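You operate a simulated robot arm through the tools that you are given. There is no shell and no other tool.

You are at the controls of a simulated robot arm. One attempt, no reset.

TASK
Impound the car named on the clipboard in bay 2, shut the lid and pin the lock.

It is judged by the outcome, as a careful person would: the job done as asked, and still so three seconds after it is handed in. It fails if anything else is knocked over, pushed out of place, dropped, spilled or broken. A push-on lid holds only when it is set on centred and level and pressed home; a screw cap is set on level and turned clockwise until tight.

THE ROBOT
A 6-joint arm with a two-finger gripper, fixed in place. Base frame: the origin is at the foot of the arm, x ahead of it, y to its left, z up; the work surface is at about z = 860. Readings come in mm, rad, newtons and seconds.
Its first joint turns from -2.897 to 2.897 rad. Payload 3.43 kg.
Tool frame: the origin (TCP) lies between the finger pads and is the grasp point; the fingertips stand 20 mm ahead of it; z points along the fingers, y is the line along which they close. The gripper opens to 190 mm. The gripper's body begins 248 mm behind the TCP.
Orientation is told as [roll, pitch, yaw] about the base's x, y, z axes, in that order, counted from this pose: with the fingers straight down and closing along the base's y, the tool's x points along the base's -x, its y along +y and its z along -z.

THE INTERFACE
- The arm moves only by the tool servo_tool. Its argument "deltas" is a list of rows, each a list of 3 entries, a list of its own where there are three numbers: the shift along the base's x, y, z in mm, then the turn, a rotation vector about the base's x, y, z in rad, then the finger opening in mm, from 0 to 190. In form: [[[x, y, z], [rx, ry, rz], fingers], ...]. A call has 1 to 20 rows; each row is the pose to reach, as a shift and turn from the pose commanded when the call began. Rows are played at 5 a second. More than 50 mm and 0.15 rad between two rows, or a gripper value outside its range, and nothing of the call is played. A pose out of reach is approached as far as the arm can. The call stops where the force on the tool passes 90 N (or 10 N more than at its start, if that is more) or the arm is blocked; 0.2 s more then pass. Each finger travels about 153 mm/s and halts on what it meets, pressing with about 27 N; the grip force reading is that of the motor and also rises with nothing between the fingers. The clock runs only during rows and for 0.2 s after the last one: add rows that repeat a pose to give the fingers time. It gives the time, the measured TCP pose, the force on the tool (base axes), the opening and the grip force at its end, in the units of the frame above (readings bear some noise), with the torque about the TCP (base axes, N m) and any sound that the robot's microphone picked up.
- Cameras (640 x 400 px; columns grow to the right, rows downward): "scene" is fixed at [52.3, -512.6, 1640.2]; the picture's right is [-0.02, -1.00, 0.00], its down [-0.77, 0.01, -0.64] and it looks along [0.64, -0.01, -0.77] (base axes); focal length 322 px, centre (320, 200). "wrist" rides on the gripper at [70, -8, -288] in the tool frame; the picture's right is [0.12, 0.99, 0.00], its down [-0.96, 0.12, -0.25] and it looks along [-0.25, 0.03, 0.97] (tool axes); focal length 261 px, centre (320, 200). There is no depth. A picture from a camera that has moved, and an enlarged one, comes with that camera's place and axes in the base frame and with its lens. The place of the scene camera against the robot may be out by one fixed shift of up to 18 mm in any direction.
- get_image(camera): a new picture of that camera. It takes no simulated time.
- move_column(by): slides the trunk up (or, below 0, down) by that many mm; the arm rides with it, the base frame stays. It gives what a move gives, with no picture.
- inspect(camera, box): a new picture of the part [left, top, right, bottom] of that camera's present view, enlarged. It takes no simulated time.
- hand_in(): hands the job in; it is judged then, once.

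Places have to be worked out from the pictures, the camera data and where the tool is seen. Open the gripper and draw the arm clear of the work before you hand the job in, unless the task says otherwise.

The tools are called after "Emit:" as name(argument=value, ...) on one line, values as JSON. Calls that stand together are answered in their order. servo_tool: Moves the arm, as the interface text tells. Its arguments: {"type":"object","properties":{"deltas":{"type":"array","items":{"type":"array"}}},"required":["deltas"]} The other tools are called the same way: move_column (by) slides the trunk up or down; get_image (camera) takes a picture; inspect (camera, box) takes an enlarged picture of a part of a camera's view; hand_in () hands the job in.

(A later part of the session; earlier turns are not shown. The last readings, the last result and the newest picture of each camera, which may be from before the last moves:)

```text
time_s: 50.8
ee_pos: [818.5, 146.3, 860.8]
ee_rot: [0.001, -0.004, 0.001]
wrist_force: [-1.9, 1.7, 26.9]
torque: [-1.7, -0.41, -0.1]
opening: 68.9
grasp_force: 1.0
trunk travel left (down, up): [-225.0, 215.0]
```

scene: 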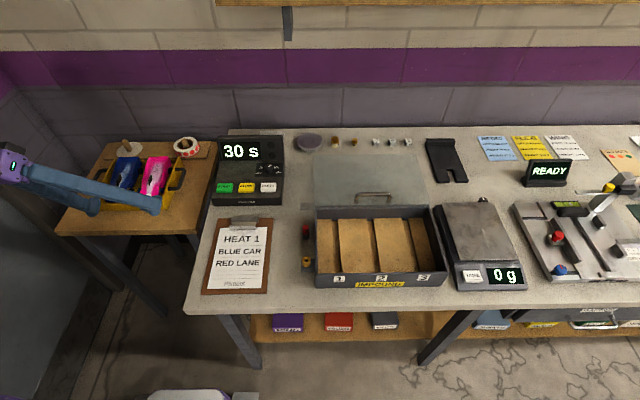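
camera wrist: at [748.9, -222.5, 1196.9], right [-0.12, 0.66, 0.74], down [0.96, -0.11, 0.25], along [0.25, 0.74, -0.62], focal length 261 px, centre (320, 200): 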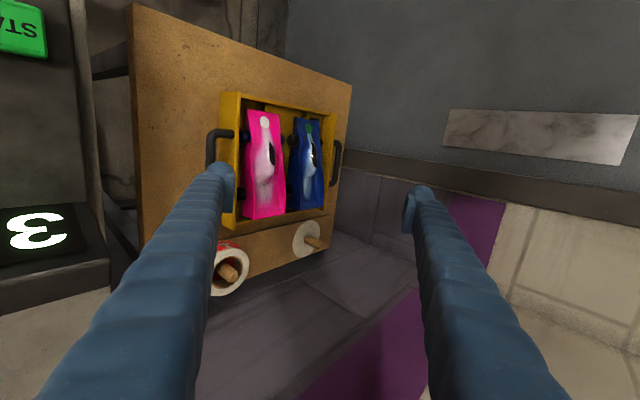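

Contact again on the right finger at y≈82–84 with about 27 N. I'll lift off and inspect that side closely from the scene camera.

Emit:
servo_tool(deltas=[[[0, 0, 3], [0, 0, 0], 68], [[0, 0, 6], [0, 0, 0], 68]])

Emit:
inspect(camera="scene", box=[120, 155, 160, 195])

Emit:
inspect(camera="wrist", box=[270, 130, 330, 230])

Emit:
inspect(camera="scene", box=[95, 145, 165, 205])

```text
time_s: 51.4
ee_pos: [818.9, 146.4, 862.7]
ee_rot: [0.0, 0.002, 0.001]
wrist_force: [0.2, 0.2, -0.1]
torque: [-0.04, 0.0, -0.04]
opening: 68.3
grasp_force: 0.1
trunk travel left (down, up): [-225.0, 215.0]
```

```text
10.00 times, centred on (140, 175) of scene
camera zoom: at [52.3, -512.6, 1640.2], right [-0.02, -1.0, 0.0], down [-0.77, 0.01, -0.64], along [0.64, -0.01, -0.77], focal length 3225 px, centre (2120, 450)
```

zoom: 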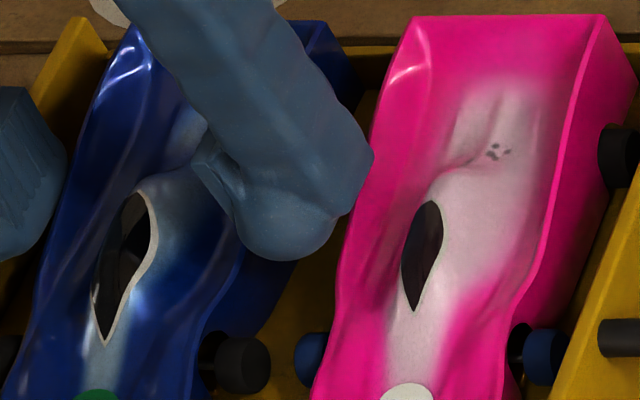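

```text
4.00 times, centred on (300, 180) of wrist
camera zoom: at [748.8, 137.9, 1152.0], right [-0.12, 0.99, 0.0], down [0.96, 0.12, 0.25], along [0.24, 0.03, -0.97], focal length 1043 px, centre (400, 280)
```

zoom: 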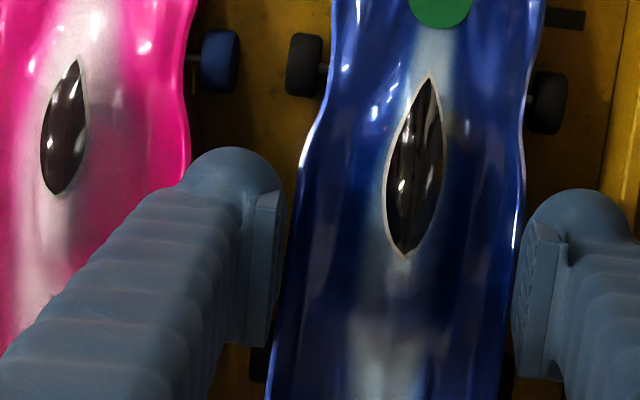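

```text
6.67 times, centred on (130, 175) of scene
camera zoom: at [52.3, -512.6, 1640.2], right [-0.02, -1.0, 0.0], down [-0.77, 0.01, -0.64], along [0.64, -0.01, -0.77], focal length 2150 px, centre (1587, 367)
```

zoom: 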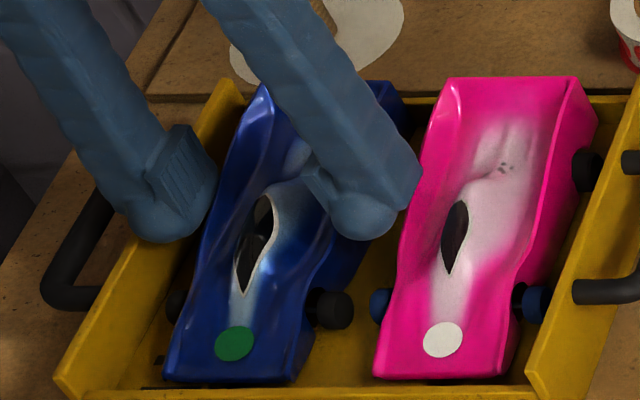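

The finger is thick right down to its lower edge, but at this height (tip z≈843) about 10 mm of the fingertips already overlaps the car's flanks (ridges z≈853+) with no contact elsewhere. That is enough to grip here, so I'll close.

Emit:
servo_tool(deltas=[[[0, 0, 0], [0, 0, 0], 66], [[0, 0, 0], [0, 0, 0], 63], [[0, 0, 0], [0, 0, 0], 59], [[0, 0, 0], [0, 0, 0], 55], [[0, 0, 0], [0, 0, 0], 55]])

Emit:
inspect(camera="wrist", box=[255, 70, 395, 230])

Emit:
inspect(camera="scene", box=[95, 145, 165, 205])

```text
time_s: 52.6
ee_pos: [818.4, 146.5, 864.3]
ee_rot: [0.0, 0.001, 0.001]
wrist_force: [-0.3, 0.4, 0.2]
torque: [-0.02, -0.01, 0.02]
opening: 66.7
grasp_force: 27.1
trunk travel left (down, up): [-225.0, 215.0]
```

```text
2.50 times, centred on (325, 150) of wrist
camera zoom: at [749.3, 138.0, 1153.1], right [-0.12, 0.99, 0.0], down [0.96, 0.12, 0.25], along [0.25, 0.03, -0.97], focal length 652 px, centre (308, 325)
```

zoom: 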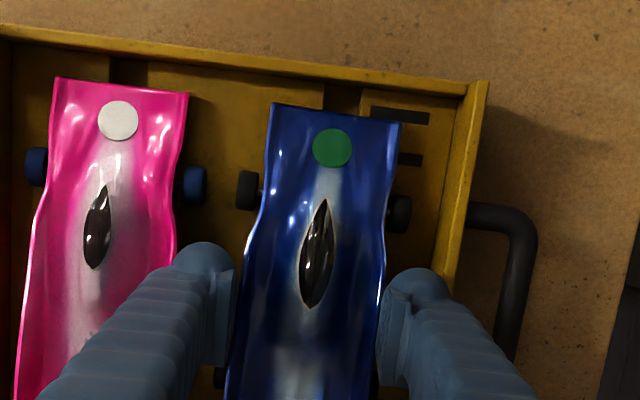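

```text
6.67 times, centred on (130, 175) of scene
camera zoom: at [52.3, -512.6, 1640.2], right [-0.02, -1.0, 0.0], down [-0.77, 0.01, -0.64], along [0.64, -0.01, -0.77], focal length 2150 px, centre (1587, 367)
```

zoom: 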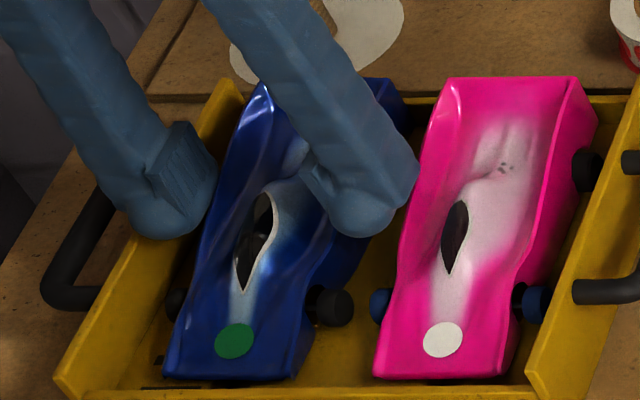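

Gripped at opening 66.7 with 27 N. I'll lift slowly by 6 mm and check.

Emit:
servo_tool(deltas=[[[0, 0, 1.5], [0, 0, 0], 50], [[0, 0, 3], [0, 0, 0], 50], [[0, 0, 5], [0, 0, 0], 50], [[0, 0, 7], [0, 0, 0], 50], [[0, 0, 7], [0, 0, 0], 50]])

Emit:
inspect(camera="scene", box=[95, 145, 165, 205])

Emit:
inspect(camera="wrist", box=[255, 70, 395, 230])

```text
time_s: 53.8
ee_pos: [819.5, 146.1, 871.4]
ee_rot: [0.001, 0.0, 0.001]
wrist_force: [0.4, -0.3, -2.2]
torque: [-0.03, -0.01, 0.01]
opening: 66.4
grasp_force: 26.8
trunk travel left (down, up): [-225.0, 215.0]
```

```text
6.67 times, centred on (130, 175) of scene
camera zoom: at [52.3, -512.6, 1640.2], right [-0.02, -1.0, 0.0], down [-0.77, 0.01, -0.64], along [0.64, -0.01, -0.77], focal length 2150 px, centre (1587, 367)
```

zoom: 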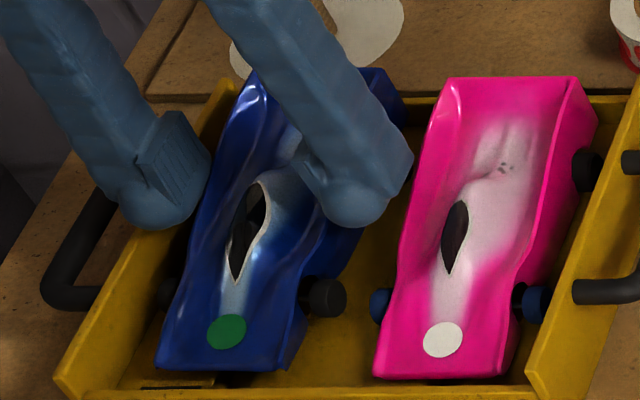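

```text
2.50 times, centred on (325, 150) of wrist
camera zoom: at [749.1, 138.2, 1160.5], right [-0.12, 0.99, 0.0], down [0.96, 0.12, 0.25], along [0.25, 0.03, -0.97], focal length 652 px, centre (308, 325)
```

zoom: 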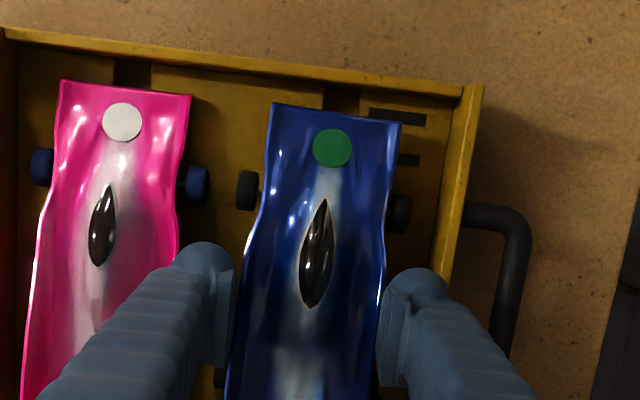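

The car is held and level (about 2 N weight). I'll continue lifting straight up, well clear.

Emit:
servo_tool(deltas=[[[0, 0, 6], [0, 0, 0], 50], [[0, 0, 14], [0, 0, 0], 50], [[0, 0, 24], [0, 0, 0], 50], [[0, 0, 38], [0, 0, 0], 50], [[0, 0, 55], [0, 0, 0], 50], [[0, 0, 75], [0, 0, 0], 50], [[0, 0, 97], [0, 0, 0], 50], [[0, 0, 120], [0, 0, 0], 50], [[0, 0, 143], [0, 0, 0], 50], [[0, 0, 166], [0, 0, 0], 50], [[0, 0, 189], [0, 0, 0], 50], [[0, 0, 205], [0, 0, 0], 50], [[0, 0, 213], [0, 0, 0], 50], [[0, 0, 215], [0, 0, 0], 50]])

Emit:
get_image(camera="scene")

Emit:
get_image(camera="wrist")

```text
time_s: 56.8
ee_pos: [820.0, 147.7, 1086.2]
ee_rot: [0.0, 0.0, 0.0]
wrist_force: [-0.2, -0.3, -2.2]
torque: [0.0, 0.01, -0.04]
opening: 66.7
grasp_force: 26.1
trunk travel left (down, up): [-225.0, 215.0]
```

```text
taken
```

scene: 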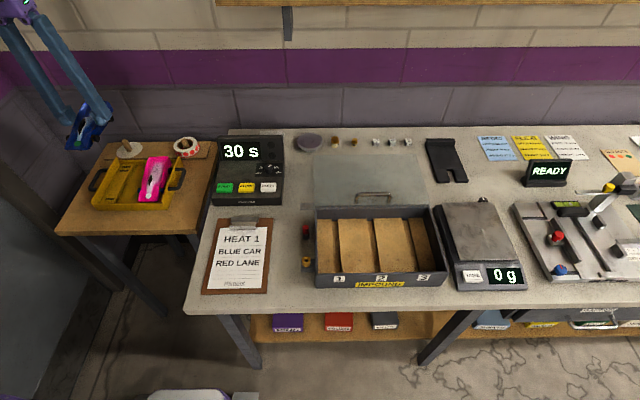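

```text
taken
camera wrist: at [749.5, 138.5, 1375.2], right [-0.12, 0.99, 0.0], down [0.96, 0.12, 0.25], along [0.25, 0.03, -0.97], focal length 261 px, centre (320, 200)
```

wrist: 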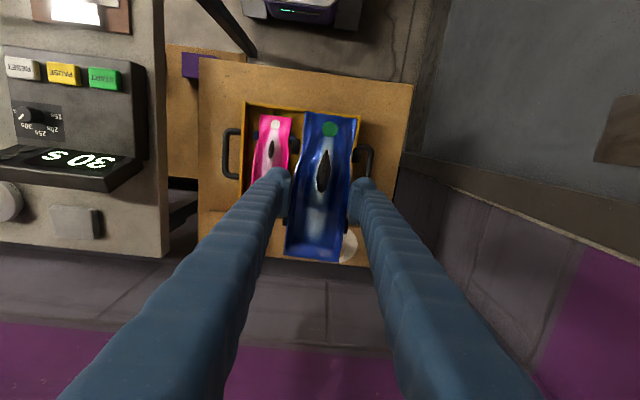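

The car is securely held. I'll check how it hangs, its tray slot and its underside before travelling.

Emit:
inspect(camera="scene", box=[50, 80, 130, 170])

Emit:
inspect(camera="scene", box=[85, 145, 195, 215])

Emit:
inspect(camera="wrist", box=[255, 95, 395, 275])

```text
4.44 times, centred on (90, 125) of scene
camera zoom: at [52.3, -512.6, 1640.2], right [-0.02, -1.0, 0.0], down [-0.77, 0.01, -0.64], along [0.64, -0.01, -0.77], focal length 1433 px, centre (1342, 533)
```

zoom: 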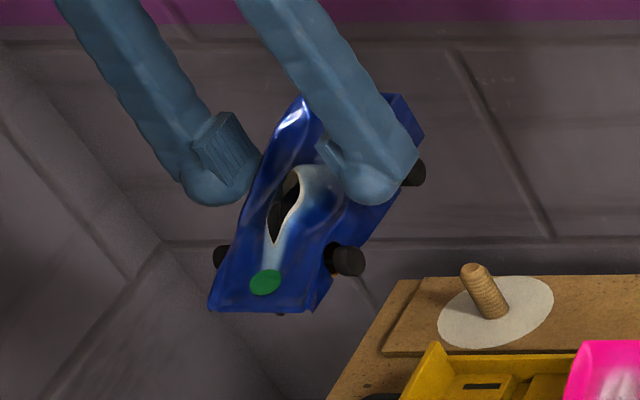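

```text
5.71 times, centred on (140, 180) of scene
camera zoom: at [52.3, -512.6, 1640.2], right [-0.02, -1.0, 0.0], down [-0.77, 0.01, -0.64], along [0.64, -0.01, -0.77], focal length 1843 px, centre (1349, 314)
```

zoom: 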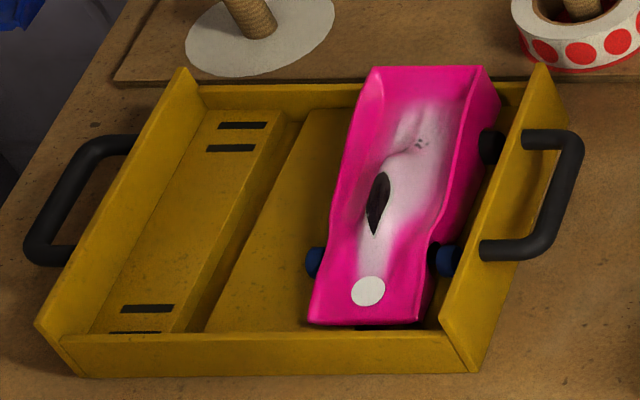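

```text
2.22 times, centred on (325, 185) of wrist
camera zoom: at [749.5, 138.5, 1375.2], right [-0.12, 0.99, 0.0], down [0.96, 0.12, 0.25], along [0.25, 0.03, -0.97], focal length 579 px, centre (309, 233)
```

zoom: 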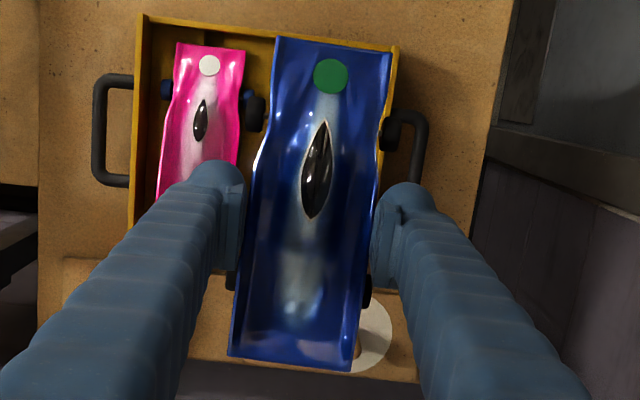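

The car hangs level and has a small keel underneath, so it should straddle the bay-2 groove. I'll raise a bit more and carry it across to above the box with smooth ramps.

Emit:
servo_tool(deltas=[[[-2.9, -7.5, 10], [0, 0, 0], 50], [[-9.5, -24.2, 25], [0, 0, 0], 50], [[-20.4, -52.2, 50], [0, 0, 0], 50], [[-35, -89.4, 75], [0, 0, 0], 50], [[-51.4, -131.3, 80], [0, 0, 0], 50], [[-67.8, -173.3, 80], [0, 0, 0], 50], [[-84.2, -215.2, 80], [0, 0, 0], 50], [[-100.7, -257.1, 80], [0, 0, 0], 50], [[-117.1, -299, 80], [0, 0, 0], 50], [[-133.5, -340.9, 80], [0, 0, 0], 50], [[-149.9, -382.8, 80], [0, 0, 0], 50], [[-166.3, -424.8, 80], [0, 0, 0], 50], [[-182.7, -466.7, 80], [0, 0, 0], 50], [[-199.1, -508.6, 80], [0, 0, 0], 50], [[-215.5, -550.5, 80], [0, 0, 0], 50], [[-231.9, -592.4, 80], [0, 0, 0], 50], [[-248.4, -634.4, 80], [0, 0, 0], 50], [[-262.9, -671.6, 80], [0, 0, 0], 50], [[-273.9, -699.6, 80], [0, 0, 0], 50], [[-280.5, -716.3, 80], [0, 0, 0], 50]])

Emit:
get_image(camera="scene")

Emit:
get_image(camera="wrist")

```text
time_s: 61.0
ee_pos: [539.1, -569.2, 1167.8]
ee_rot: [0.0, 0.001, 0.002]
wrist_force: [0.1, -0.9, -2.1]
torque: [-0.01, -0.01, 0.05]
opening: 66.6
grasp_force: 26.8
trunk travel left (down, up): [-225.0, 215.0]
```

```text
taken
```

scene: 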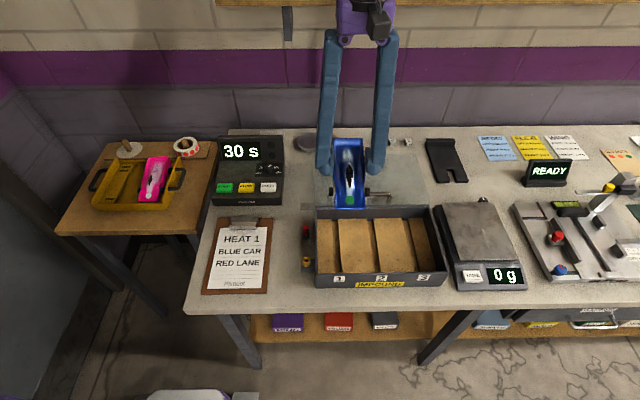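

```text
taken
camera wrist: at [468.7, -578.5, 1455.3], right [-0.12, 0.99, 0.0], down [0.96, 0.12, 0.25], along [0.25, 0.03, -0.97], focal length 261 px, centre (320, 200)
```

wrist: 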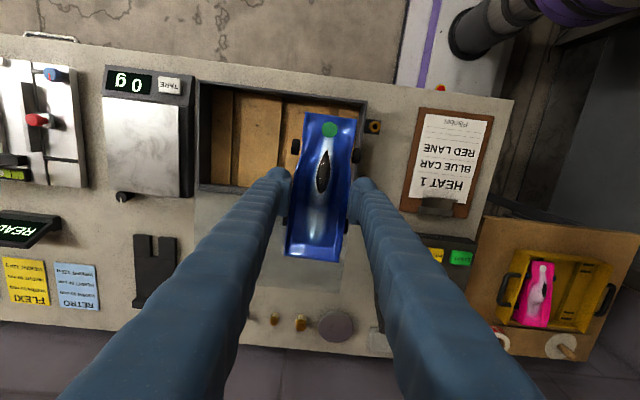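

I'll inspect the box interior and groove positions from here.

Emit:
inspect(camera="wrist", box=[190, 75, 390, 200])

Emit:
inspect(camera="scene", box=[305, 195, 455, 295])

```text
3.20 times, centred on (290, 138) of wrist
camera zoom: at [468.7, -578.5, 1455.3], right [-0.12, 0.99, 0.0], down [0.96, 0.12, 0.25], along [0.25, 0.03, -0.97], focal length 834 px, centre (416, 400)
```

zoom: 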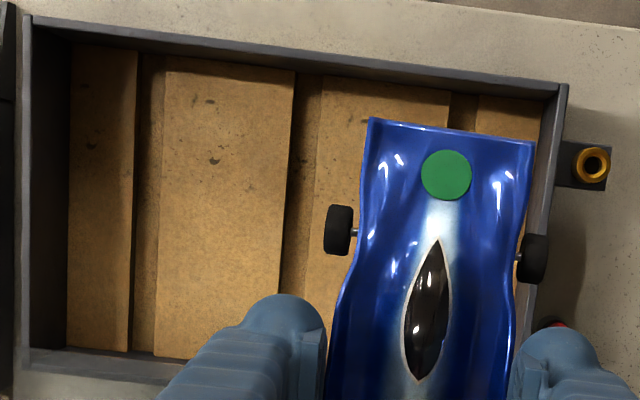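

```text
4.00 times, centred on (380, 245) of scene
camera zoom: at [52.3, -512.6, 1640.2], right [-0.02, -1.0, 0.0], down [-0.77, 0.01, -0.64], along [0.64, -0.01, -0.77], focal length 1290 px, centre (80, 20)
```

zoom: 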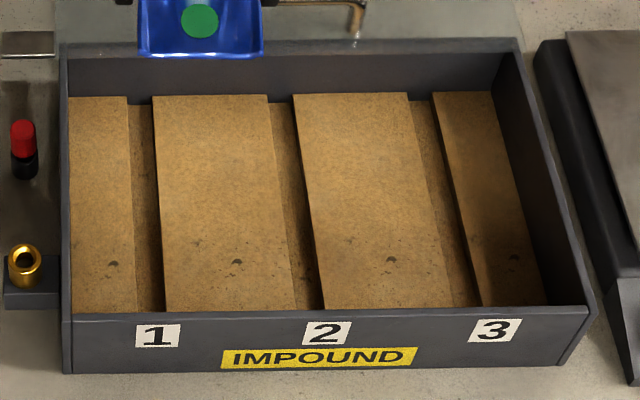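

Groove 2's centre is at y≈-657 and the front wall's inner face at x≈409. The car spans TCP-90 to TCP+80 in x and is yawed by about 0.025. I'll move to (506,-657) with a small yaw correction, then descend to just above the walls.

Emit:
servo_tool(deltas=[[[-4, -11, 0], [0, 0, 0.005], 50], [[-12, -32, 0], [0, 0, 0.012], 50], [[-22, -58, 0], [0, 0, 0.02], 50], [[-29, -78, 0], [0, 0, 0.025], 50], [[-32, -87.5, 0], [0, 0, 0.025], 50], [[-32, -87.5, -8], [0, 0, 0.025], 50], [[-32, -87.5, -25], [0, 0, 0.025], 50], [[-32, -87.5, -50], [0, 0, 0.025], 50], [[-32, -87.5, -80], [0, 0, 0.025], 50], [[-32, -87.5, -110], [0, 0, 0.025], 50], [[-32, -87.5, -135], [0, 0, 0.025], 50], [[-32, -87.5, -150], [0, 0, 0.025], 50], [[-32, -87.5, -155], [0, 0, 0.025], 50]])

Emit:
get_image(camera="wrist")

Emit:
inspect(camera="scene", box=[300, 170, 460, 295])

```text
time_s: 63.8
ee_pos: [504.9, -658.5, 1012.5]
ee_rot: [0.003, 0.001, 0.024]
wrist_force: [0.4, -0.3, -1.4]
torque: [0.01, -0.01, -0.01]
opening: 66.2
grasp_force: 26.9
trunk travel left (down, up): [-225.0, 215.0]
```

```text
taken
camera wrist: at [436.4, -667.8, 1300.6], right [-0.14, 0.99, 0.0], down [0.96, 0.14, 0.25], along [0.25, 0.04, -0.97], focal length 261 px, centre (320, 200)
```

wrist: 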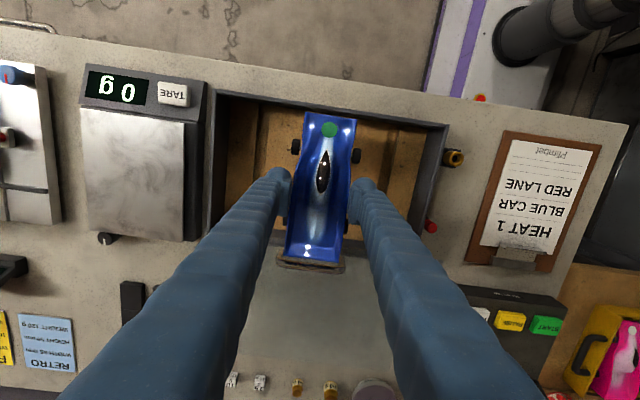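

```text
3.20 times, centred on (380, 232) of scene
camera zoom: at [52.3, -512.6, 1640.2], right [-0.02, -1.0, 0.0], down [-0.77, 0.01, -0.64], along [0.64, -0.01, -0.77], focal length 1032 px, centre (128, 96)
```

zoom: 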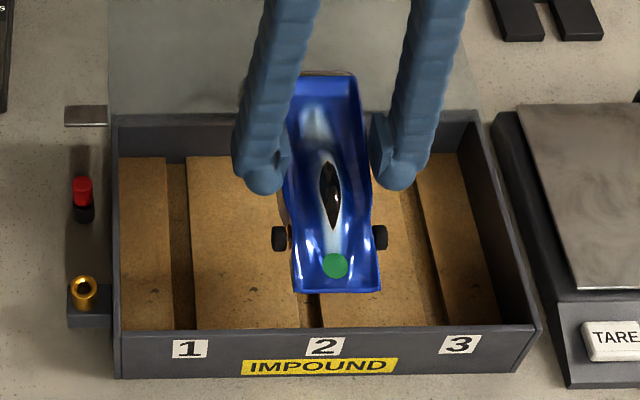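

Emit:
inspect(camera="wrist", box=[260, 90, 390, 190])

Emit:
inspect(camera="wrist", box=[260, 215, 370, 285])

```text
4.00 times, centred on (325, 140) of wrist
camera zoom: at [436.4, -667.8, 1300.6], right [-0.14, 0.99, 0.0], down [0.96, 0.14, 0.25], along [0.25, 0.04, -0.97], focal length 1043 px, centre (300, 440)
```

zoom: 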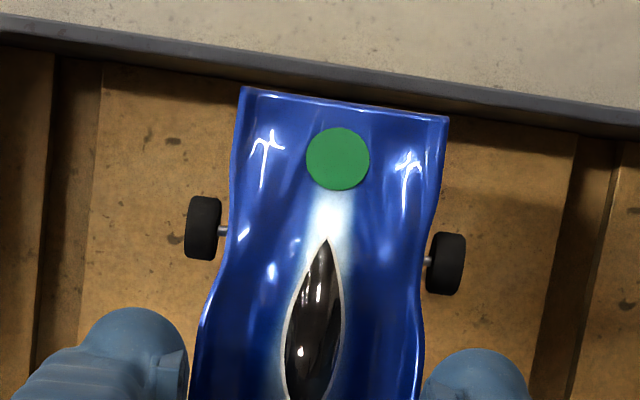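

```text
5.71 times, centred on (315, 250) of wrist
camera zoom: at [436.4, -667.8, 1300.6], right [-0.14, 0.99, 0.0], down [0.96, 0.14, 0.25], along [0.25, 0.04, -0.97], focal length 1489 px, centre (349, -86)
```

zoom: 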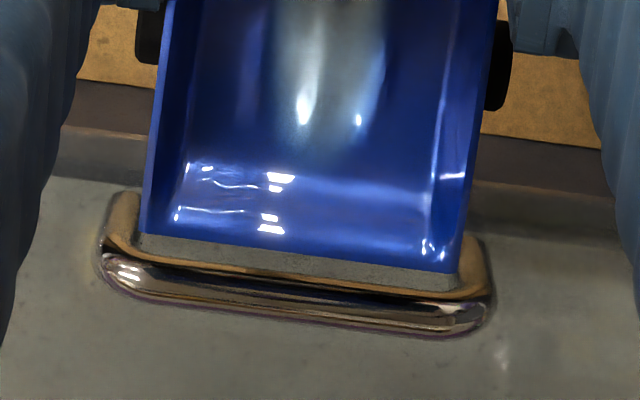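

Clearances look fine: nose about 6 mm from the front wall, tail about 11 mm from the lid edge. I'll shift +2 in x and +1.5 in y and lower the car into the bay to just above the expected floor contact.

Emit:
servo_tool(deltas=[[[2, 1.5, -5], [0, 0, 0], 50], [[2, 1.5, -15], [0, 0, 0], 50], [[2, 1.5, -27], [0, 0, 0], 50], [[2, 1.5, -39], [0, 0, 0], 50], [[2, 1.5, -50], [0, 0, 0], 50], [[2, 1.5, -58], [0, 0, 0], 50], [[2, 1.5, -64], [0, 0, 0], 50], [[2, 1.5, -68], [0, 0, 0], 50]])

Emit:
inspect(camera="scene", box=[300, 170, 460, 295])

Emit:
inspect(camera="wrist", box=[250, 80, 390, 270])

```text
time_s: 65.6
ee_pos: [507.7, -656.4, 943.7]
ee_rot: [0.001, 0.0, 0.023]
wrist_force: [0.2, 0.7, -1.7]
torque: [0.02, 0.0, 0.0]
opening: 66.3
grasp_force: 27.7
trunk travel left (down, up): [-225.0, 215.0]
```

```text
3.20 times, centred on (380, 232) of scene
camera zoom: at [52.3, -512.6, 1640.2], right [-0.02, -1.0, 0.0], down [-0.77, 0.01, -0.64], along [0.64, -0.01, -0.77], focal length 1032 px, centre (128, 96)
```

zoom: 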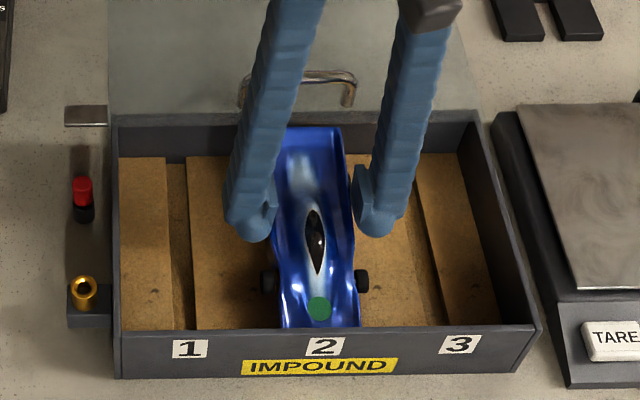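

```text
2.11 times, centred on (320, 175) of wrist
camera zoom: at [438.1, -666.2, 1232.8], right [-0.14, 0.99, 0.0], down [0.96, 0.14, 0.25], along [0.25, 0.04, -0.97], focal length 549 px, centre (320, 253)
```

zoom: 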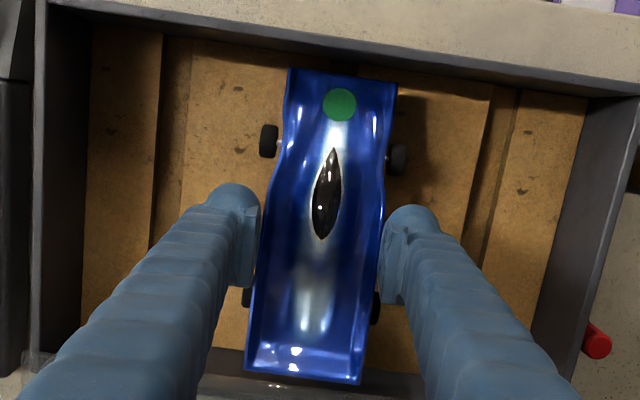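

The car is within the box over bay 2. Now I'll lower it in small steps and watch for the weight to come off.

Emit:
servo_tool(deltas=[[[0, 0, -3], [0, 0, 0], 50], [[0, 0, -6], [0, 0, 0], 50], [[0, 0, -8], [0, 0, 0], 50]])

Emit:
inspect(camera="scene", box=[350, 220, 410, 275])

```text
time_s: 66.4
ee_pos: [508.6, -656.6, 936.4]
ee_rot: [0.001, 0.001, 0.025]
wrist_force: [-1.2, -0.3, -1.6]
torque: [-0.02, -0.01, -0.02]
opening: 66.3
grasp_force: 27.0
trunk travel left (down, up): [-225.0, 215.0]
```

```text
7.27 times, centred on (380, 248) of scene
camera zoom: at [52.3, -512.6, 1640.2], right [-0.02, -1.0, 0.0], down [-0.77, 0.01, -0.64], along [0.64, -0.01, -0.77], focal length 2346 px, centre (-116, -146)
```

zoom: 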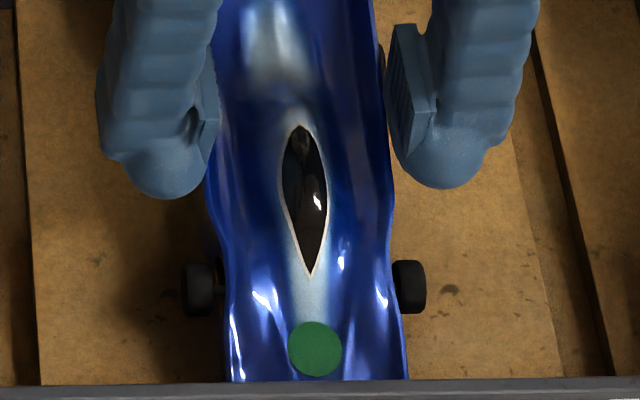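

Emit:
servo_tool(deltas=[[[0, 0, -2], [0, 0, 0], 50], [[0, 0, -4], [0, 0, 0], 50]])

```text
time_s: 67.0
ee_pos: [508.2, -656.1, 932.1]
ee_rot: [0.004, 0.0, 0.025]
wrist_force: [0.9, 0.0, -2.3]
torque: [-0.01, -0.01, -0.01]
opening: 66.4
grasp_force: 26.8
trunk travel left (down, up): [-225.0, 215.0]
```

Emit:
servo_tool(deltas=[[[0, 0, -1.5], [0, 0, 0], 50], [[0, 0, -3], [0, 0, 0], 50]])

```text
time_s: 67.6
ee_pos: [509.0, -655.9, 928.4]
ee_rot: [0.001, -0.001, 0.024]
wrist_force: [0.0, 0.5, -2.2]
torque: [-0.03, 0.04, -0.03]
opening: 66.2
grasp_force: 27.1
trunk travel left (down, up): [-225.0, 215.0]
```

Still carrying its weight at 928.4, so I'll keep lowering in small steps.

Emit:
servo_tool(deltas=[[[0, 0, -1.5], [0, 0, 0], 50], [[0, 0, -3], [0, 0, 0], 50]])

```text
time_s: 68.2
ee_pos: [507.7, -655.7, 927.0]
ee_rot: [0.002, 0.001, 0.025]
wrist_force: [-1.0, 0.6, -2.0]
torque: [-0.01, -0.02, 0.03]
opening: 66.4
grasp_force: 26.8
trunk travel left (down, up): [-225.0, 215.0]
```

Emit:
servo_tool(deltas=[[[0, 0, -1.5], [0, 0, 0], 50], [[0, 0, -3], [0, 0, 0], 50]])

Emit:
inspect(camera="scene", box=[350, 220, 410, 275])

```text
time_s: 68.8
ee_pos: [508.3, -655.5, 924.5]
ee_rot: [-0.003, -0.002, 0.023]
wrist_force: [0.9, 3.2, 12.0]
torque: [-0.27, 0.59, -0.12]
opening: 66.3
grasp_force: 27.2
trunk travel left (down, up): [-225.0, 215.0]
```

```text
7.27 times, centred on (380, 248) of scene
camera zoom: at [52.3, -512.6, 1640.2], right [-0.02, -1.0, 0.0], down [-0.77, 0.01, -0.64], along [0.64, -0.01, -0.77], focal length 2346 px, centre (-116, -146)
```

zoom: 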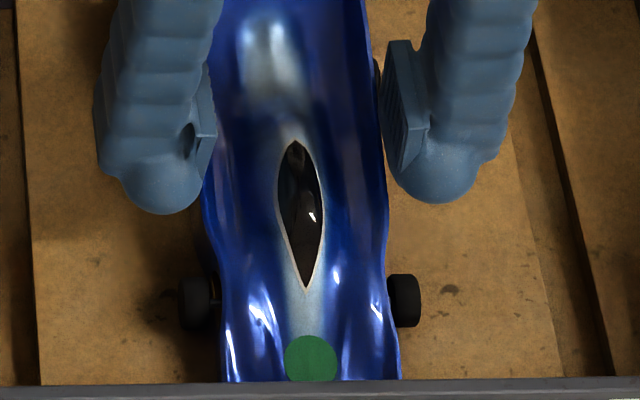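

The wheels are touching the floor (support about 14 N, front wheels first). I'll ease up 1 mm and release slowly.

Emit:
servo_tool(deltas=[[[0, 0, 1], [0, 0, 0], 60], [[0, 0, 1], [0, 0, 0], 66], [[0, 0, 1], [0, 0, 0], 68], [[0, 0, 1], [0, 0, 0], 71], [[0, 0, 1], [0, 0, 0], 76], [[0, 0, 1], [0, 0, 0], 80]])

Emit:
inspect(camera="scene", box=[340, 200, 420, 275])

Emit:
inspect(camera="wrist", box=[250, 70, 390, 260])

```text
time_s: 70.2
ee_pos: [508.5, -656.0, 925.0]
ee_rot: [0.002, 0.0, 0.025]
wrist_force: [0.2, -0.1, -0.3]
torque: [0.05, 0.0, 0.0]
opening: 80.1
grasp_force: 0.0
trunk travel left (down, up): [-225.0, 215.0]
```

```text
5.33 times, centred on (380, 238) of scene
camera zoom: at [52.3, -512.6, 1640.2], right [-0.02, -1.0, 0.0], down [-0.77, 0.01, -0.64], along [0.64, -0.01, -0.77], focal length 1720 px, centre (0, 0)
```

zoom: 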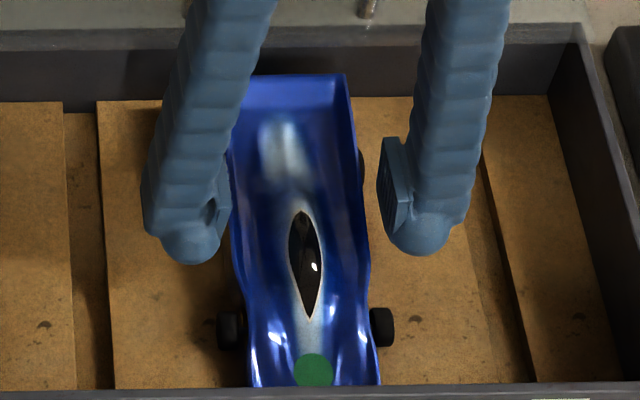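

```text
2.11 times, centred on (320, 165) of wrist
camera zoom: at [438.6, -666.0, 1212.7], right [-0.14, 0.99, 0.0], down [0.96, 0.14, 0.25], along [0.25, 0.04, -0.97], focal length 549 px, centre (320, 274)
```

zoom: 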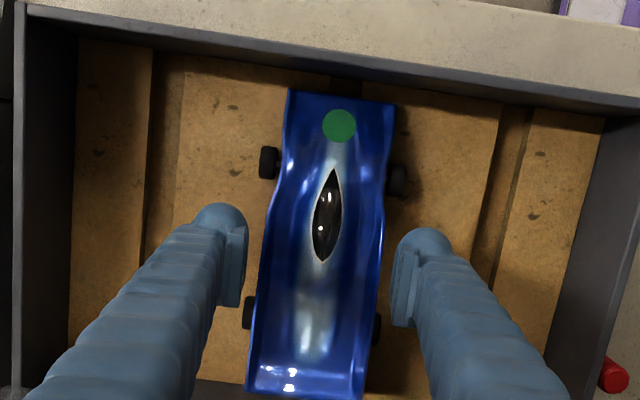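

The car is released and sits straight in bay 2, centred at y≈-655 over the groove. I'll raise the fingers straight up and check.

Emit:
servo_tool(deltas=[[[0, 0, 4], [0, 0, 0], 80], [[0, 0, 12], [0, 0, 0], 80], [[0, 0, 25], [0, 0, 0], 80], [[0, 0, 45], [0, 0, 0], 80], [[0, 0, 80], [0, 0, 0], 80], [[0, 0, 120], [0, 0, 0], 80], [[0, 0, 160], [0, 0, 0], 80]])

Emit:
inspect(camera="scene", box=[300, 180, 460, 295])

Emit:
get_image(camera="wrist")

```text
time_s: 71.8
ee_pos: [508.2, -655.1, 1083.7]
ee_rot: [-0.001, -0.001, 0.024]
wrist_force: [0.0, -0.6, 0.3]
torque: [-0.02, 0.0, -0.02]
opening: 80.4
grasp_force: 0.0
trunk travel left (down, up): [-225.0, 215.0]
```

```text
3.48 times, centred on (380, 238) of scene
camera zoom: at [52.3, -512.6, 1640.2], right [-0.02, -1.0, 0.0], down [-0.77, 0.01, -0.64], along [0.64, -0.01, -0.77], focal length 1122 px, centre (111, 70)
```

zoom: 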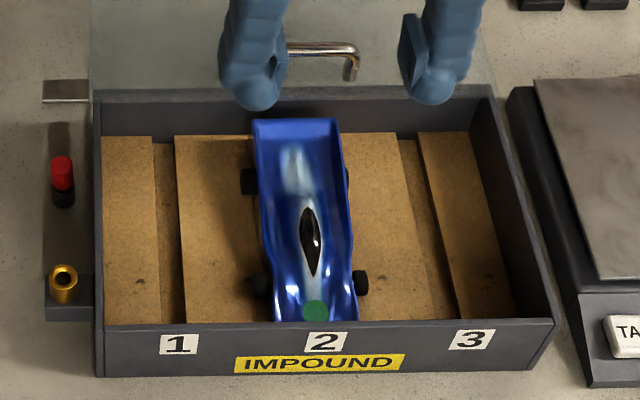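

```text
taken
camera wrist: at [437.8, -665.3, 1373.2], right [-0.14, 0.99, 0.0], down [0.96, 0.14, 0.25], along [0.25, 0.04, -0.97], focal length 261 px, centre (320, 200)
```

wrist: 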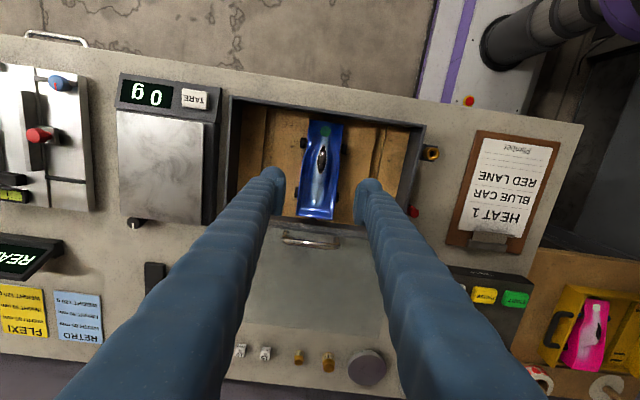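

The car sits properly in bay 2. Next I'll rotate back to yaw -90° above the handle to slide the lid shut.

Emit:
servo_tool(deltas=[[[9.6, 0, 0], [0, 0, -0.1451], 70], [[19.2, 0, 0], [0, 0, -0.2902], 60], [[28.8, 0, 0], [0, 0, -0.4353], 50], [[38.4, 0, 0], [0, 0, -0.5804], 40], [[48, 0, 0], [0, 0, -0.7255], 40], [[57.7, 0, 0], [0, 0, -0.8705], 40], [[67.3, 0, 0], [0, 0, -1.0156], 40], [[76.9, 0, 0], [0, 0, -1.1607], 40], [[86.5, 0, 0], [0, 0, -1.3058], 40], [[96.1, 0, 0], [0, 0, -1.4509], 40], [[105.7, 0, 0], [0, 0, -1.596], 40], [[105.7, 0, 0], [0, 0, -1.596], 40]])

Emit:
get_image(camera="wrist")

Emit:
inspect(camera="wrist", box=[270, 130, 380, 230])

```text
time_s: 74.4
ee_pos: [614.0, -655.2, 1084.6]
ee_rot: [0.0, -0.001, -1.572]
wrist_force: [0.1, -0.3, -0.3]
torque: [0.0, -0.02, 0.03]
opening: 40.2
grasp_force: 0.0
trunk travel left (down, up): [-225.0, 215.0]
```

```text
taken
camera wrist: at [606.4, -584.6, 1373.1], right [0.99, 0.12, 0.0], down [0.11, -0.96, 0.25], along [0.03, -0.25, -0.97], focal length 261 px, centre (320, 200)
```

wrist: 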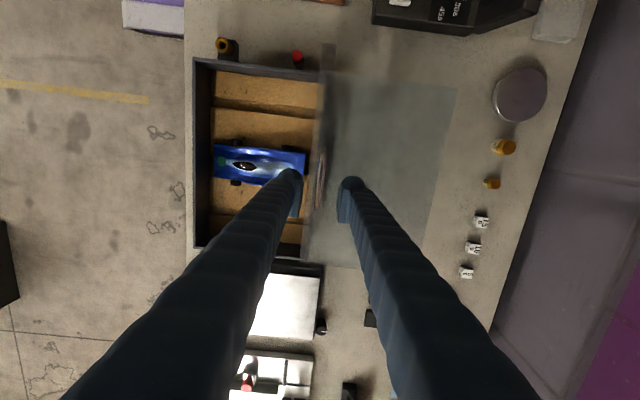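

```text
4.00 times, centred on (325, 180) of wrist
camera zoom: at [606.4, -584.6, 1373.1], right [0.99, 0.12, 0.0], down [0.11, -0.96, 0.25], along [0.03, -0.25, -0.97], focal length 1043 px, centre (300, 280)
```

zoom: 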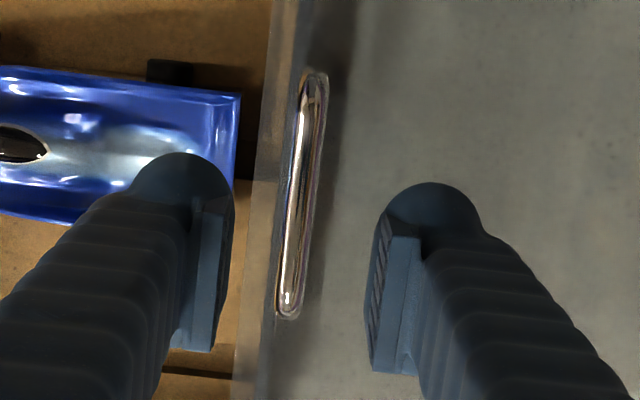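

The bar is centred between the fingers. Descending to grip it at the same height as before (TCP z≈966).

Emit:
servo_tool(deltas=[[[0.5, 0, -40], [0, 0, 0], 40], [[0.5, 0, -80], [0, 0, 0], 40], [[0.5, 0, -105], [0, 0, 0], 40], [[0.5, 0, -118], [0, 0, 0], 40], [[0.5, 0, -118], [0, 0, 0], 40]])

Emit:
inspect(camera="scene", box=[330, 170, 430, 250])

Emit:
inspect(camera="wrist", box=[265, 110, 385, 230])

```text
time_s: 75.6
ee_pos: [614.9, -656.4, 966.1]
ee_rot: [0.0, -0.003, -1.572]
wrist_force: [-0.2, 0.8, 0.7]
torque: [-0.02, 0.01, 0.0]
opening: 40.0
grasp_force: 0.1
trunk travel left (down, up): [-225.0, 215.0]
```

```text
5.00 times, centred on (380, 210) of scene
camera zoom: at [52.3, -512.6, 1640.2], right [-0.02, -1.0, 0.0], down [-0.77, 0.01, -0.64], along [0.64, -0.01, -0.77], focal length 1612 px, centre (20, 150)
```

zoom: 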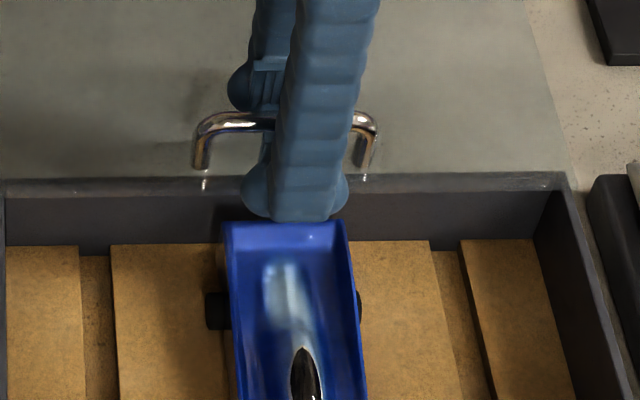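

```text
3.33 times, centred on (325, 170) of wrist
camera zoom: at [606.8, -584.8, 1254.7], right [0.99, 0.12, 0.0], down [0.12, -0.96, 0.25], along [0.03, -0.25, -0.97], focal length 869 px, centre (303, 300)
```

zoom: 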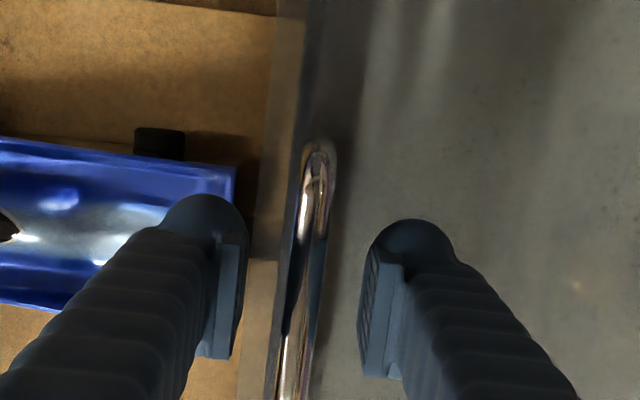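

Emit:
servo_tool(deltas=[[[0, 0, 0], [0, 0, 0], 25], [[0, 0, 0], [0, 0, 0], 12], [[0, 0, 0], [0, 0, 0], 3], [[0, 0, 0], [0, 0, 0], 0], [[0, 0, 0], [0, 0, 0], 0]])

Emit:
servo_tool(deltas=[[[-3, 0, 0], [0, 0, 0], 0], [[-7, 0, 0], [0, 0, 0], 0], [[-12, 0, 0], [0, 0, 0], 0], [[-18, 0, 0], [0, 0, 0], 0], [[-24, 0, 0], [0, 0, 0], 0], [[-30, 0, 0], [0, 0, 0], 0]])

Emit:
inspect(camera="scene", box=[290, 180, 460, 300])

```text
time_s: 76.8
ee_pos: [615.3, -654.8, 966.0]
ee_rot: [-0.001, 0.0, -1.57]
wrist_force: [-0.4, 0.2, -0.7]
torque: [-0.01, 0.02, -0.01]
opening: 6.7
grasp_force: 40.7
trunk travel left (down, up): [-225.0, 215.0]
```

```text
time_s: 78.2
ee_pos: [584.2, -656.0, 966.3]
ee_rot: [0.0, 0.0, -1.571]
wrist_force: [-0.7, -1.6, 0.3]
torque: [0.1, -0.02, 0.03]
opening: 6.9
grasp_force: 39.9
trunk travel left (down, up): [-225.0, 215.0]
```

```text
3.33 times, centred on (375, 240) of scene
camera zoom: at [52.3, -512.6, 1640.2], right [-0.02, -1.0, 0.0], down [-0.77, 0.01, -0.64], along [0.64, -0.01, -0.77], focal length 1075 px, centre (137, 67)
```

zoom: 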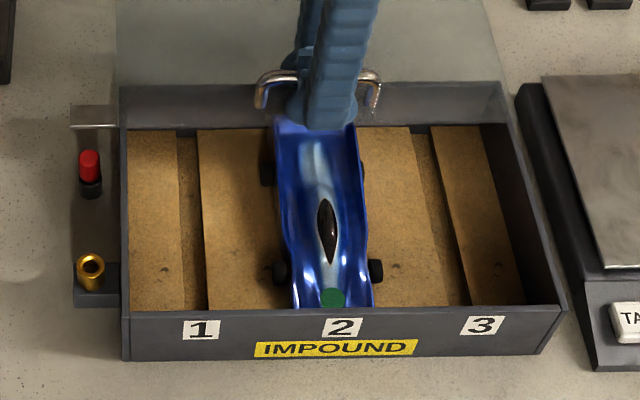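

The lid passes over the tail without touching the car. I'll continue sliding.

Emit:
servo_tool(deltas=[[[-5, 0, 0], [0, 0, 0], 0], [[-12, 0, 0], [0, 0, 0], 0], [[-20, 0, 0], [0, 0, 0], 0], [[-28, 0, 0], [0, 0, 0], 0], [[-36, 0, 0], [0, 0, 0], 0], [[-44, 0, 0], [0, 0, 0], 0], [[-52, 0, 0], [0, 0, 0], 0], [[-60, 0, 0], [0, 0, 0], 0], [[-68, 0, 0], [0, 0, 0], 0], [[-76, 0, 0], [0, 0, 0], 0], [[-84, 0, 0], [0, 0, 0], 0], [[-92, 0, 0], [0, 0, 0], 0], [[-100, 0, 0], [0, 0, 0], 0], [[-108, 0, 0], [0, 0, 0], 0], [[-116, 0, 0], [0, 0, 0], 0], [[-123, 0, 0], [0, 0, 0], 0], [[-130, 0, 0], [0, 0, 0], 0]])

Emit:
inspect(camera="scene", box=[290, 180, 460, 300])

```text
time_s: 81.8
ee_pos: [453.1, -655.6, 966.0]
ee_rot: [0.002, 0.001, -1.571]
wrist_force: [0.8, 0.4, -6.9]
torque: [0.12, -0.04, 0.01]
opening: 7.3
grasp_force: 40.4
trunk travel left (down, up): [-225.0, 215.0]
```

```text
3.33 times, centred on (375, 240) of scene
camera zoom: at [52.3, -512.6, 1640.2], right [-0.02, -1.0, 0.0], down [-0.77, 0.01, -0.64], along [0.64, -0.01, -0.77], focal length 1075 px, centre (137, 67)
```

zoom: 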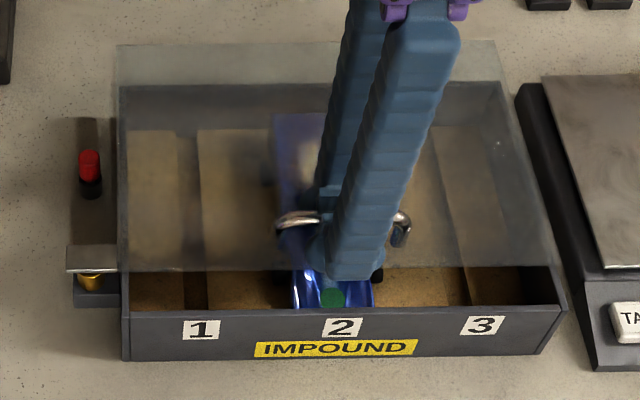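

Nearly shut. I'll slide the last 34 mm, slowing at the end.

Emit:
servo_tool(deltas=[[[-5, 0, 0], [0, 0, 0], 0], [[-11, 0, 0], [0, 0, 0], 0], [[-17, 0, 0], [0, 0, 0], 0], [[-23, 0, 0], [0, 0, 0], 0], [[-28, 0, 0], [0, 0, 0], 0], [[-32, 0, 0], [0, 0, 0], 0], [[-34, 0, 0], [0, 0, 0], 0], [[-34, 0, 0], [0, 0, 0], 0]])

Emit:
inspect(camera="scene", box=[290, 190, 460, 300])

```text
time_s: 83.6
ee_pos: [420.3, -655.7, 965.1]
ee_rot: [0.001, 0.0, -1.57]
wrist_force: [0.3, 9.7, -9.7]
torque: [0.12, 0.02, 0.03]
opening: 6.9
grasp_force: 40.8
trunk travel left (down, up): [-225.0, 215.0]
```

```text
3.64 times, centred on (375, 245) of scene
camera zoom: at [52.3, -512.6, 1640.2], right [-0.02, -1.0, 0.0], down [-0.77, 0.01, -0.64], along [0.64, -0.01, -0.77], focal length 1173 px, centre (120, 36)
```

zoom: 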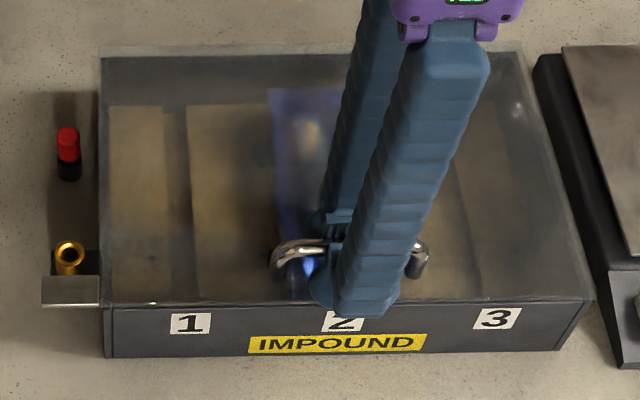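

The tab sits a few px behind its original place, so I'll push another couple of mm and feel for the stop.

Emit:
servo_tool(deltas=[[[-1, 0, 0], [0, 0, 0], 0], [[-2, 0, 0], [0, 0, 0], 0], [[-2, 0, 0], [0, 0, 0], 0]])

Emit:
inspect(camera="scene", box=[290, 190, 460, 300])

```text
time_s: 84.4
ee_pos: [418.2, -656.0, 966.2]
ee_rot: [-0.001, 0.0, -1.571]
wrist_force: [0.3, 9.1, -7.4]
torque: [-0.04, -0.01, 0.01]
opening: 7.0
grasp_force: 40.9
trunk travel left (down, up): [-225.0, 215.0]
```

```text
3.64 times, centred on (375, 245) of scene
camera zoom: at [52.3, -512.6, 1640.2], right [-0.02, -1.0, 0.0], down [-0.77, 0.01, -0.64], along [0.64, -0.01, -0.77], focal length 1173 px, centre (120, 36)
```

zoom: 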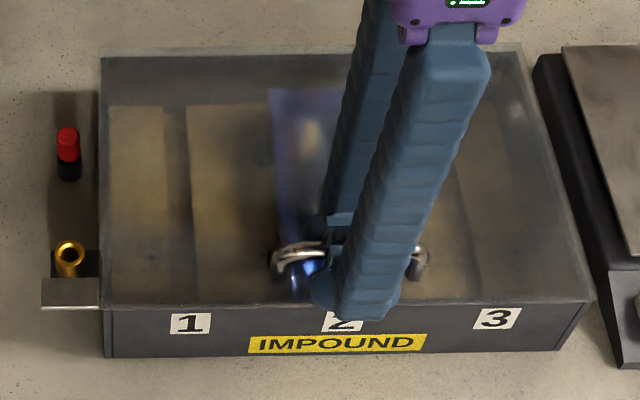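

Emit:
servo_tool(deltas=[[[-1, 0, 0], [0, 0, 0], 0], [[-2, 0, 0], [0, 0, 0], 0], [[-2, 0, 0], [0, 0, 0], 0]])

Emit:
inspect(camera="scene", box=[296, 215, 328, 275])

```text
time_s: 85.2
ee_pos: [417.3, -654.6, 965.5]
ee_rot: [-0.001, -0.002, -1.572]
wrist_force: [3.8, 7.5, -5.4]
torque: [-0.03, 0.01, 0.04]
opening: 7.2
grasp_force: 40.9
trunk travel left (down, up): [-225.0, 215.0]
```

```text
6.67 times, centred on (312, 245) of scene
camera zoom: at [52.3, -512.6, 1640.2], right [-0.02, -1.0, 0.0], down [-0.77, 0.01, -0.64], along [0.64, -0.01, -0.77], focal length 2150 px, centre (373, -100)
```

zoom: 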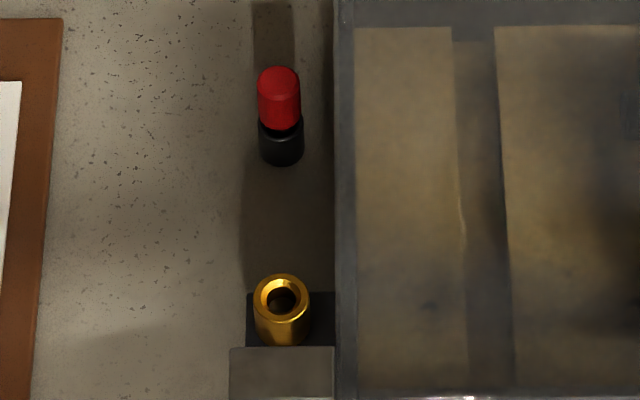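

The tab edge matches the original closed picture exactly and there's 3.8 N against the stop, so the lid is shut. I'll release the handle and rise.

Emit:
servo_tool(deltas=[[[1, 0, 0], [0, 0, 0], 5], [[1, 0, 0], [0, 0, 0], 14], [[1, 0, 0], [0, 0, 0], 24], [[1, 0, 0], [0, 0, 0], 32], [[1, 0, 20], [0, 0, 0], 34], [[1, 0, 55], [0, 0, 0], 34], [[1, 0, 100], [0, 0, 0], 34], [[1, 0, 140], [0, 0, 0], 34]])

Emit:
inspect(camera="scene", box=[290, 190, 460, 300])

Emit:
get_image(camera="wrist")

```text
time_s: 87.0
ee_pos: [417.5, -654.7, 1106.3]
ee_rot: [0.0, -0.001, -1.572]
wrist_force: [-0.1, 0.2, 0.4]
torque: [0.01, -0.05, -0.03]
opening: 34.2
grasp_force: 0.0
trunk travel left (down, up): [-225.0, 215.0]
```

```text
3.64 times, centred on (375, 245) of scene
camera zoom: at [52.3, -512.6, 1640.2], right [-0.02, -1.0, 0.0], down [-0.77, 0.01, -0.64], along [0.64, -0.01, -0.77], focal length 1173 px, centre (120, 36)
```

zoom: 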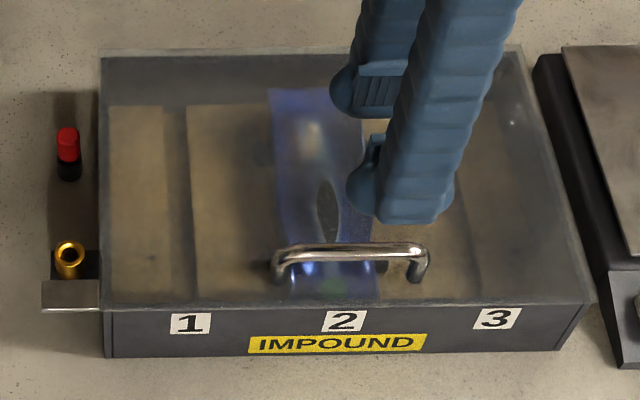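

```text
taken
camera wrist: at [408.8, -584.4, 1395.7], right [0.99, 0.12, 0.0], down [0.12, -0.96, 0.25], along [0.03, -0.25, -0.97], focal length 261 px, centre (320, 200)
```

wrist: 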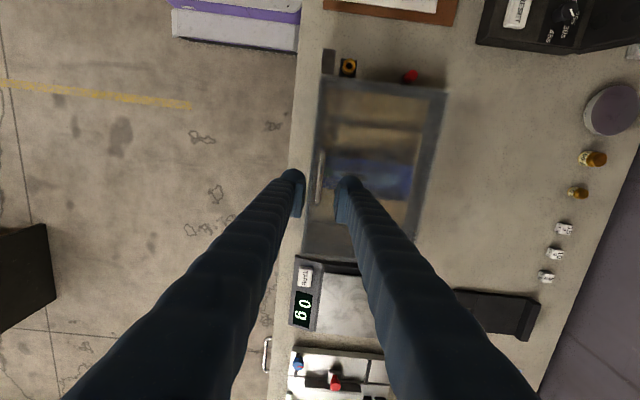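

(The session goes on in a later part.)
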